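You operate a simulated robot arm through the tools that you are given. There is no shell and no other tool. Be economical: measure what you need, move in short steps, check, and stop when the job is done.

Carry out the task below with a simulated robot arm. There is one attempt and no reset: what you move stays moved.

TASK
Put one of the glass stoppers from the corner end of the long bench on the yellow tray.

It is judged by the outcome, as a careful person would: the job done as asked, and still so three seconds after it is handed in. It fails if anything else is knocked over, pushed out of place, dropped, spilled or broken.

THE ROBOT
A 6-joint arm with a two-finger parallel gripper, fixed in place. Base frame: the origin is at the foot of the arm, x ahead of it, y to its left, z up; the work surface is at about z = 0. Lengths are in cm, angles in degrees, forces in N, time in s.
With the tool pointing down near the work surface it reaches from about 18 to 46 cm from the base axis. Its first joint turns from -70.0 to 70.0 degrees. Payload 1.9 kg.
Tool frame: the origin (TCP) lies between the finger pads and is the grasp point; the fingertips stand 2.3 cm ahead of it; z points along the fingers, y is the line along which they close. The gripper opens to 9.4 cm. The fingers are 3.8 cm wide and 1 cm thick; the gripper's body (5.4 by 9.6 cm) begins 3.9 cm behind the TCP.
Orientation is that of the tool frame in the base frame, as a unit quaternion [w, x, y, z]. With the fingers straight down and closing along the base's y, the tool's x points along the base's -x, its y along +y and its z along -z.

THE INTERFACE
- The arm moves only by the tool jog_arm. Its argument "targets" is text: rows parted by semicolons, each of 7 numbers parted by spaces: the shift along the base's x, y, z in units of 25 mm (1.0 is 25 mm), then the turn, a rotation vector about the base's x, y, z in units of 4 degrees (1.0 is 4 degrees), then the finger opening in cm, from 0 to 9.4. In form: tx ty tz ax ay az grip; .... A call has 1 to 20 rows; each row shifts and turns the commanded pose from where the row before left it. A call with a number of a shift or a turn outside -1 to 1 is refused whole. A row lasts 0.2 s, in which the tool goes at most 5 cm and 8.6 degrees; a call with a longer step from one row to the next is refused whole, and so is a gripper value outside its range. A pose out of reach is approached as far as the arm can. The call stops where the force on the tool passes 40 N (or 10 N more than at its start, if that is more) or the arm is blocked; 0.2 s more then pass. The fingers move at their own pace (about 10.8 cm/s each) and stop on an object; they squeeze with about 23 N. The grip force told is the motor's: it shows also when the fingers shut on nothing. Time passes only in rows, and 0.2 s behind the last, so rows that do not move let the fingers close. It gives the time, the measured TCP pose, the force on the tool (base axes), the opening and the grip force at its end, in the units of the frame above (readings bear some noise), and new pictures: "pictures" is both (left out), scene, wrist or none.
- Cameras (640 x 400 px; columns grow to the right, rows downward): "scene" is fixed at [4.2, 31.42, 40.17]; the picture's right is [-0.85, -0.52, 0.00], its down [-0.40, 0.65, -0.64] and it looks along [0.34, -0.55, -0.77] (base axes); focal length 214 px, centre (320, 200). "wrist" rides on the gripper at [-3.9, 0, -4.4] in the tool frame; the picture's right is [0.00, -1.00, 0.00], its down [0.97, 0.00, -0.24] and it looks along [0.24, 0.00, 0.97] (tool axes); focal length 218 px, centre (320, 200).
- locate(camera, pixels): for up to 12 pixels [column, row] of the newest picture of that camera ("zoom" is the newest enlarged one), the place [x, y, z] in the base frame of the surface seen there, good to about 0.2 cm. No time passes.
- close_up(camera, box): a new picture of the part [left, top, right, bottom] of that camera's present view, enlarged. No time passes.
- job_done(): hands the job in; it is judged then, once.

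Work in short steps. Measure before you move; look again where a grasp or a placing could have gone wrong, and mend it. You have 60 turns and 120 pictures in all, the two below and enlarged ones among them. Open the gripper and draw the arm clear of the work before you hand the job in, unless the task says otherwise; then end with one line.

The tools are called after "Request:" as name(argument=value, ...) on one line, values as JSON. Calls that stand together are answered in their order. jog_arm: Moves the arm, as the interface text tells. Its arguments: {"type":"object","properties":{"targets":{"type":"string"},"pictures":{"type":"string","enum":["both","scene","wrist","none"]}},"required":["targets"]} The other tools are called the same way: locate (camera, pixels) gives the place of the surface under pixels of a picture; close_up (camera, box) takes an enlarged picture of a part of a camera's view; job_done () hands the job in.

At the start:

```text
time_s: 0.0
ee_pos: [29.85, 9.87, 22.62]
tcp_rot: [0.002, 0.0, 1.0, 0.002]
contact_force: [-0.2, 0.0, -0.1]
opening: 9.38
grip_force: 0.1
```

scene: 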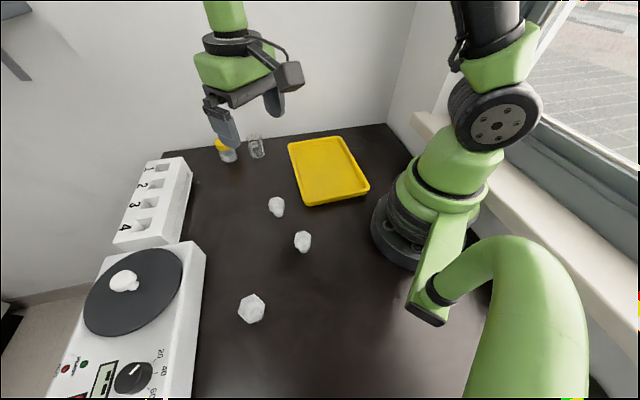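
wrist: 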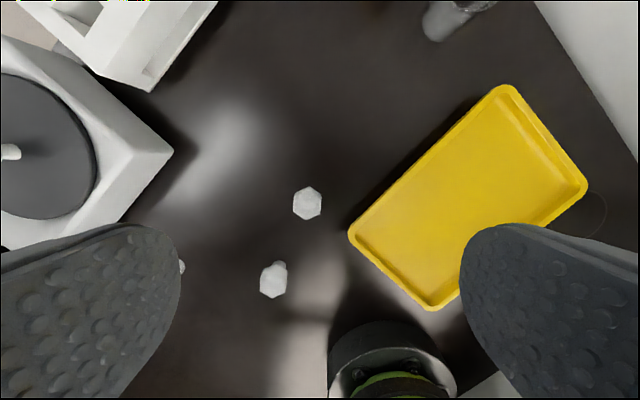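

I see several white-ish pieces at (277,206), (302,240), (250,308), one on the stirrer, and glass items near (256,147). I enlarge to identify them.

Request:
close_up(camera="scene", box=[200, 120, 340, 208])

Request:
close_up(camera="scene", box=[210, 185, 370, 335])

Request:
locate(camera="scene", pixels=[[277, 206], [302, 240], [250, 308], [124, 280], [256, 147], [228, 152], [328, 172], [230, 280], [387, 124], [165, 150], [195, 390], [480, 300]])

```text
4.55 times, centred on (270, 164) of scene
```

zoom: 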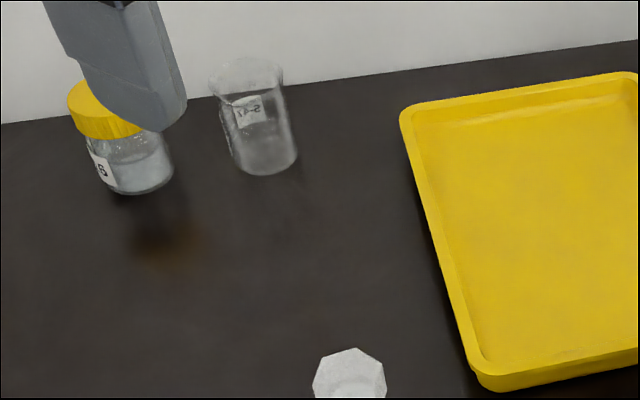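

```text
2.67 times, centred on (290, 260) of scene
```

zoom: 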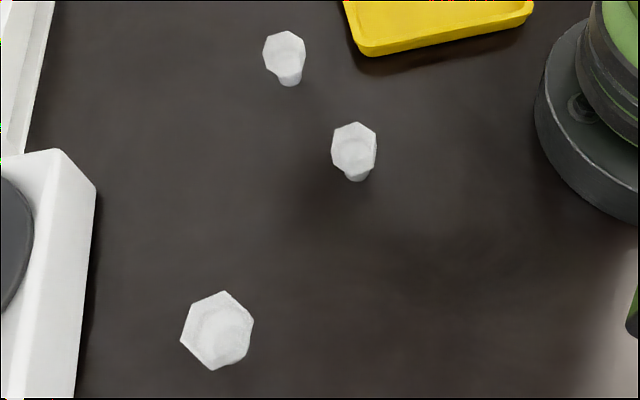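

```text
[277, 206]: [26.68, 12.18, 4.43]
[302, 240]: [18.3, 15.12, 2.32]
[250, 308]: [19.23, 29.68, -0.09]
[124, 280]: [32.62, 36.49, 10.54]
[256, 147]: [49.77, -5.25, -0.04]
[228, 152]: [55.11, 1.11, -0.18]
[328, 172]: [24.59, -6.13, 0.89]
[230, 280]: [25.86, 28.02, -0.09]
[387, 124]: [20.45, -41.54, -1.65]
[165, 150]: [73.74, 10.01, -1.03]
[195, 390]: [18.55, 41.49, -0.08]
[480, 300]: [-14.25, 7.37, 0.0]
```

Three stoppers stand on the bench and one lies on the stirrer. I check them closer with the wrist camera and get more exact positions.

Request:
close_up(camera="wrist", box=[230, 170, 358, 310])

Request:
close_up(camera="scene", box=[255, 190, 325, 260])

Request:
locate(camera="wrist", pixels=[[307, 203], [273, 280], [350, 236], [432, 308], [505, 88], [586, 190], [465, 200], [300, 190], [315, 190], [293, 204], [322, 204], [307, 217]])

Request:
locate(camera="zoom", pixels=[[200, 130], [190, 160], [215, 160], [205, 200], [430, 440]])

```text
2.86 times, centred on (294, 240) of wrist
```

zoom: 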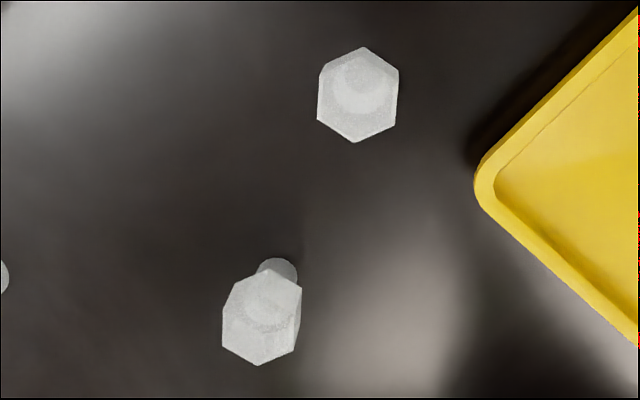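

```text
5.71 times, centred on (290, 225) of scene
```

zoom: 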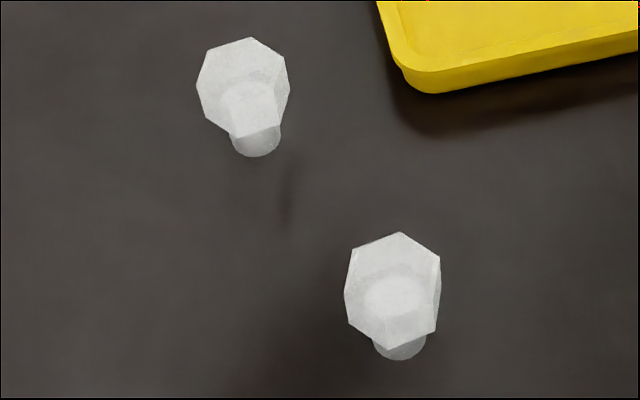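

```text
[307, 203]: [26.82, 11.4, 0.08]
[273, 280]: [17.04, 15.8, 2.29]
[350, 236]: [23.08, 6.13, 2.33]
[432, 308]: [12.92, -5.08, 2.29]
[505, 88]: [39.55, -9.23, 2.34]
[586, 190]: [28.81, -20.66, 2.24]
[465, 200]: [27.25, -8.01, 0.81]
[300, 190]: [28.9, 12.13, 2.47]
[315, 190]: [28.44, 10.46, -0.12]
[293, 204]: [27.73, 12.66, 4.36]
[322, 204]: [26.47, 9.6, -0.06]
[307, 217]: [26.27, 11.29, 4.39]
```

```text
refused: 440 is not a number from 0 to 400
```

The target is the stopper closest to the room corner. Its head centre is about (27.7, 11.3), its top is at z≈4.4, and its flats face ±y, which matches the closing direction. I descend to z≈11 above it and check.

Request:
jog_arm(targets="-0.172 0.112 -0.928 0 0 0 7;-0.172 0.112 -0.928 0 0 0 7;-0.172 0.112 -0.928 0 0 0 7;-0.172 0.112 -0.928 0 0 0 7;-0.172 0.112 -0.928 0 0 0 7;0 0 0 0 0 0 7")

```text
time_s: 1.4
ee_pos: [27.61, 11.33, 10.98]
tcp_rot: [0.001, -0.001, 1.0, 0.002]
contact_force: [0.3, 0.0, 0.3]
opening: 6.99
grip_force: 0.2
```

scene: 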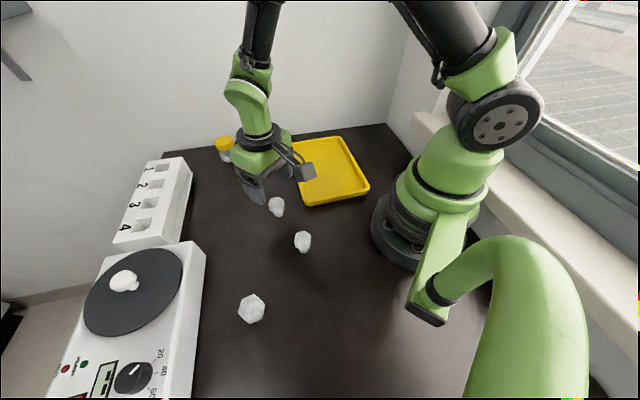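
wrist: 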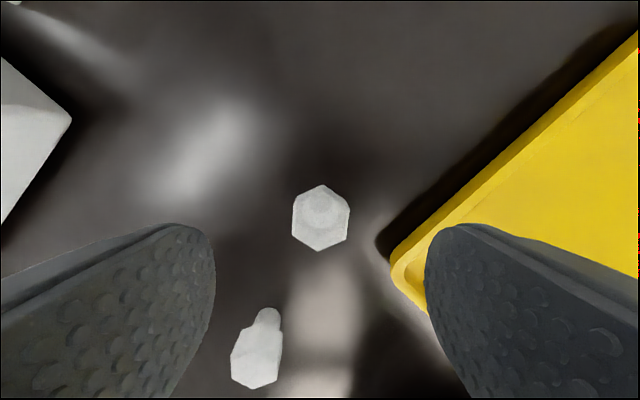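

Centred in y (column 320) and x≈27.75 from row 219. I descend to z≈3.3.

Request:
jog_arm(targets="0.04 0 -0.77 0 0 0 7;0 0 -0.77 0 0 0 7;0 0 -0.77 0 0 0 7;0 0 -0.77 0 0 0 7;0 0 0 0 0 0 7")

```text
time_s: 2.6
ee_pos: [27.78, 11.41, 3.33]
tcp_rot: [0.001, 0.001, 1.0, 0.002]
contact_force: [0.2, -0.2, -0.5]
opening: 7.0
grip_force: 0.0
```

scene: 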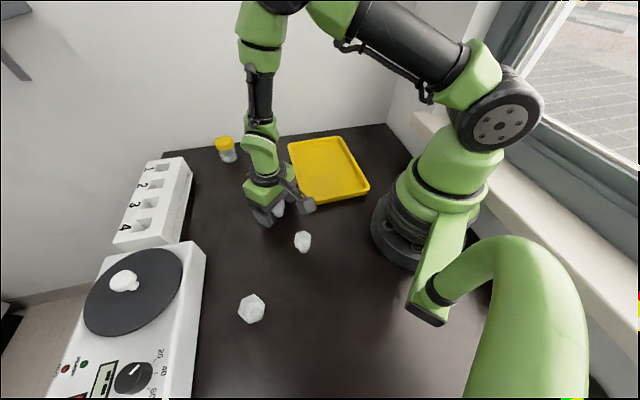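
wrist: 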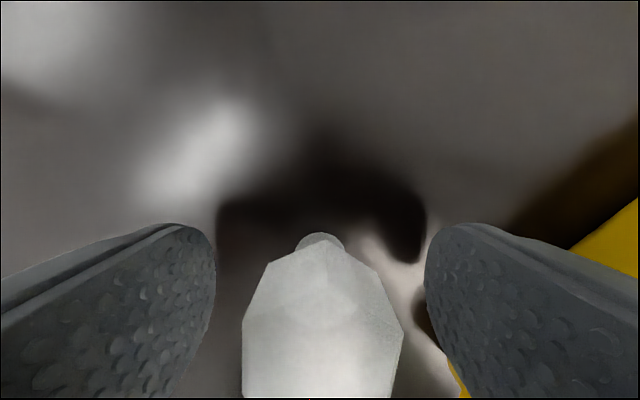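

The stopper stands between the fingers, with its head from columns 242 to 403. I close the fingers on it.

Request:
jog_arm(targets="0 0 0 0 0 0 2;0 0 0 0 0 0 2;0 0 0 0 0 0 2")

```text
time_s: 3.4
ee_pos: [27.77, 11.31, 3.22]
tcp_rot: [0.001, 0.0, 1.0, 0.002]
contact_force: [1.0, 0.4, -0.6]
opening: 3.27
grip_force: 23.5
```

scene: 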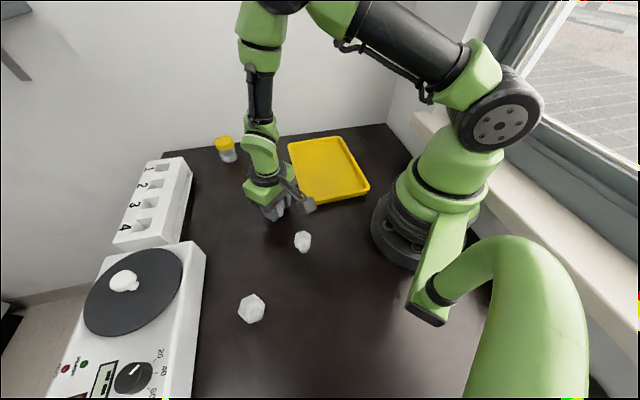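
wrist: 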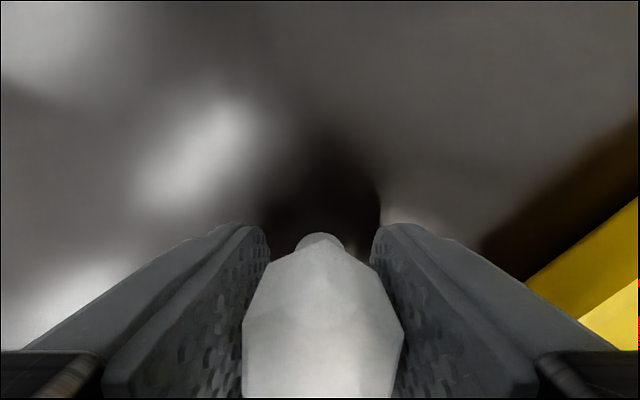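

Held at opening 3.27 and 23.5 N. I lift 8 cm and carry it over the tray centre at (26, -7).

Request:
jog_arm(targets="0 0 0.5 0 0 0 2;0 0 0.9 0 0 0 2;0 0 0.9 0 0 0 2;0 0 0.9 0 0 0 2;-0.08 -0.8 0 0 0 0 2;-0.08 -0.8 0 0 0 0 2;-0.08 -0.8 0 0 0 0 2;-0.08 -0.8 0 0 0 0 2;-0.08 -0.8 0 0 0 0 2;-0.08 -0.8 0 0 0 0 2;-0.08 -0.8 0 0 0 0 2;-0.08 -0.8 0 0 0 0 2;-0.08 -0.9 0 0 0 0 2;0 0 0 0 0 0 2;0 0 0 0 0 0 2")

```text
time_s: 6.6
ee_pos: [25.93, -6.92, 11.39]
tcp_rot: [0.001, 0.0, 1.0, 0.002]
contact_force: [0.6, 0.7, -0.9]
opening: 3.26
grip_force: 23.1
```

scene: 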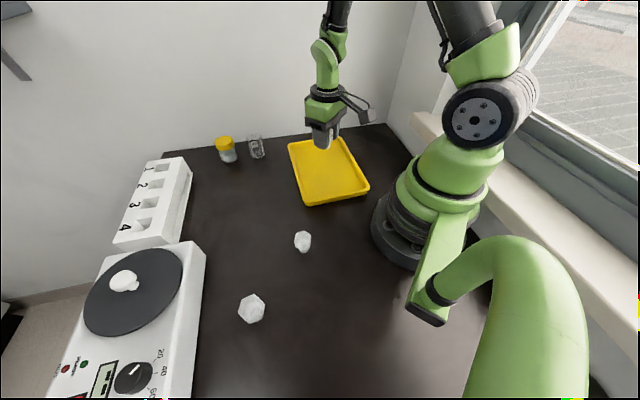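
wrist: 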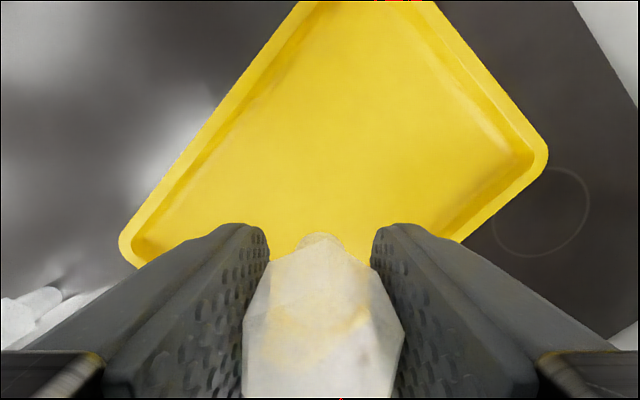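

It is still held, over the tray. The tray floor is at z≈0.82, so the stopper should touch at TCP z≈4.1. I descend to 4.4 first, then read the force.

Request:
jog_arm(targets="0 0 -0.8 0 0 0 2;0 0 -0.8 0 0 0 2;0 0 -0.7 0 0 0 2;0 0 -0.45 0 0 0 2;0 0 0 0 0 0 2", pictures="none")

Request:
jog_arm(targets="0 0 -0.06 0 0 0 2;0 0 0 0 0 0 2", pictures="wrist")

```text
time_s: 7.8
ee_pos: [25.91, -6.98, 4.51]
tcp_rot: [0.002, -0.001, 1.0, 0.002]
contact_force: [-0.2, 1.4, -0.6]
opening: 3.28
grip_force: 23.2
```

```text
time_s: 8.4
ee_pos: [25.89, -6.96, 4.37]
tcp_rot: [0.001, -0.001, 1.0, 0.003]
contact_force: [-0.3, 0.0, -0.2]
opening: 3.28
grip_force: 22.5
```

wrist: 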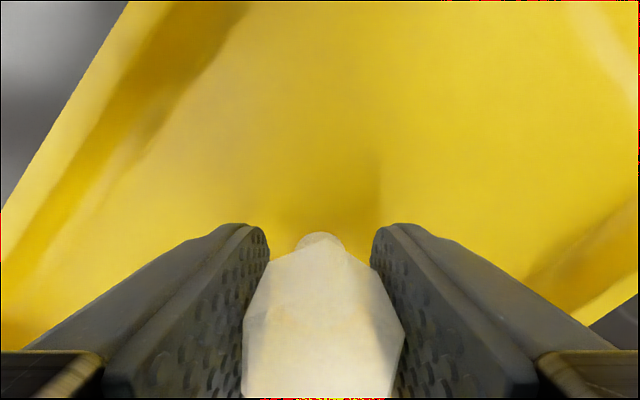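

No contact yet, so I continue in small steps.

Request:
jog_arm(targets="0 0 -0.05 0 0 0 2;0 0 0 0 0 0 2", pictures="none")

Request:
jog_arm(targets="0 0 -0.04 0 0 0 2;0 0 0 0 0 0 2", pictures="none")

```text
time_s: 9.0
ee_pos: [25.95, -7.01, 4.16]
tcp_rot: [0.002, -0.001, 1.0, 0.001]
contact_force: [0.0, -0.5, -0.3]
opening: 3.26
grip_force: 23.2
```

```text
time_s: 9.6
ee_pos: [25.96, -7.02, 4.1]
tcp_rot: [0.001, -0.001, 1.0, 0.001]
contact_force: [1.3, 1.2, 6.0]
opening: 3.27
grip_force: 23.1
```

Contact now shows (Fz 6 N), so I open the fingers gently.

Request:
jog_arm(targets="0 0 0 0 0 0 3.8;0 0 0 0 0 0 5;0 0 0 0 0 0 6;0 0 0 0 0 0 6.5", pictures="wrist")

```text
time_s: 10.6
ee_pos: [26.0, -6.94, 4.14]
tcp_rot: [0.001, -0.001, 1.0, 0.001]
contact_force: [-0.3, 0.4, -0.2]
opening: 6.51
grip_force: 0.1
```

wrist: 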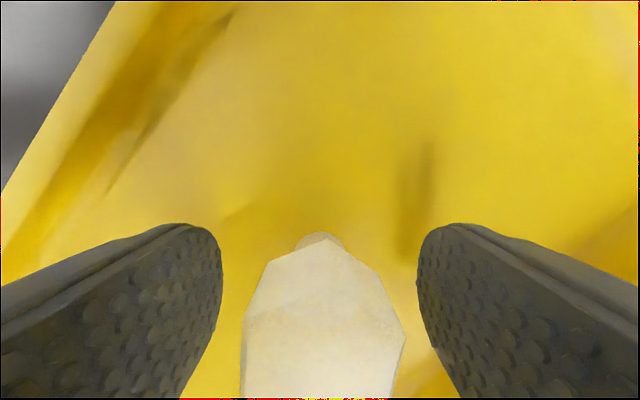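

The stopper stands free between the fingers. I rise straight up and draw clear.

Request:
jog_arm(targets="0 0 0.5 0 0 0 6.5;0 0 0.9 0 0 0 6.5;0 0 0.9 0 0 0 6.5;0 0 0.9 0 0 0 6.5;0 0 0.9 0 0 0 6.5;0 0.6 0.6 0 0 0 6.5;0 0.8 0.4 0 0 0 6.5;0 0.8 0 0 0 0 6.5;0 0 0 0 0 0 6.5;0 0 0 0 0 0 6.5")

```text
time_s: 12.8
ee_pos: [25.99, -1.47, 16.96]
tcp_rot: [0.001, -0.001, 1.0, 0.002]
contact_force: [0.5, 0.9, -0.5]
opening: 6.5
grip_force: 0.1
```

scene: 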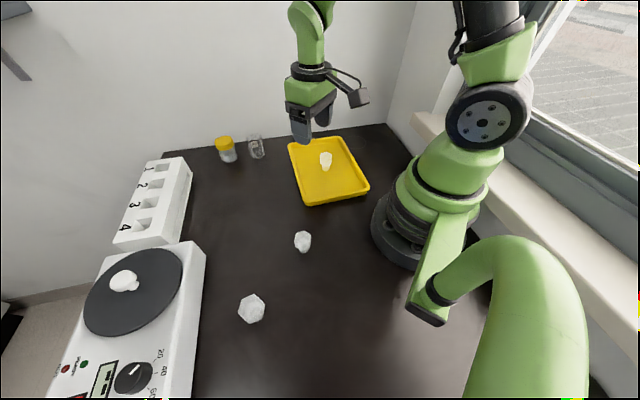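
wrist: 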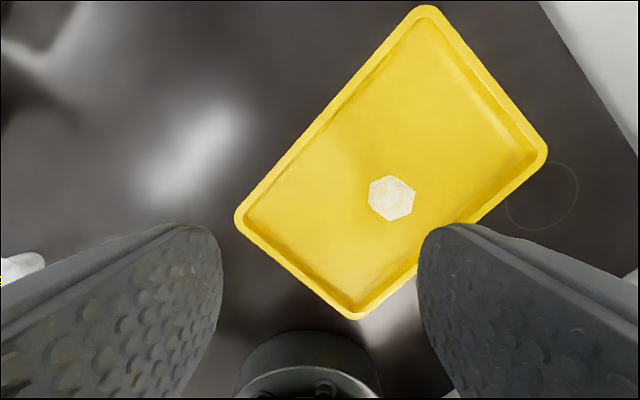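

The stopper stands upright on the tray, nothing else has moved, and the gripper is open and clear. I hand it in.

Request:
job_done()

```text
The job is handed in.
```

I put the glass stopper nearest the room corner upright near the middle of the yellow tray; nothing else was moved.
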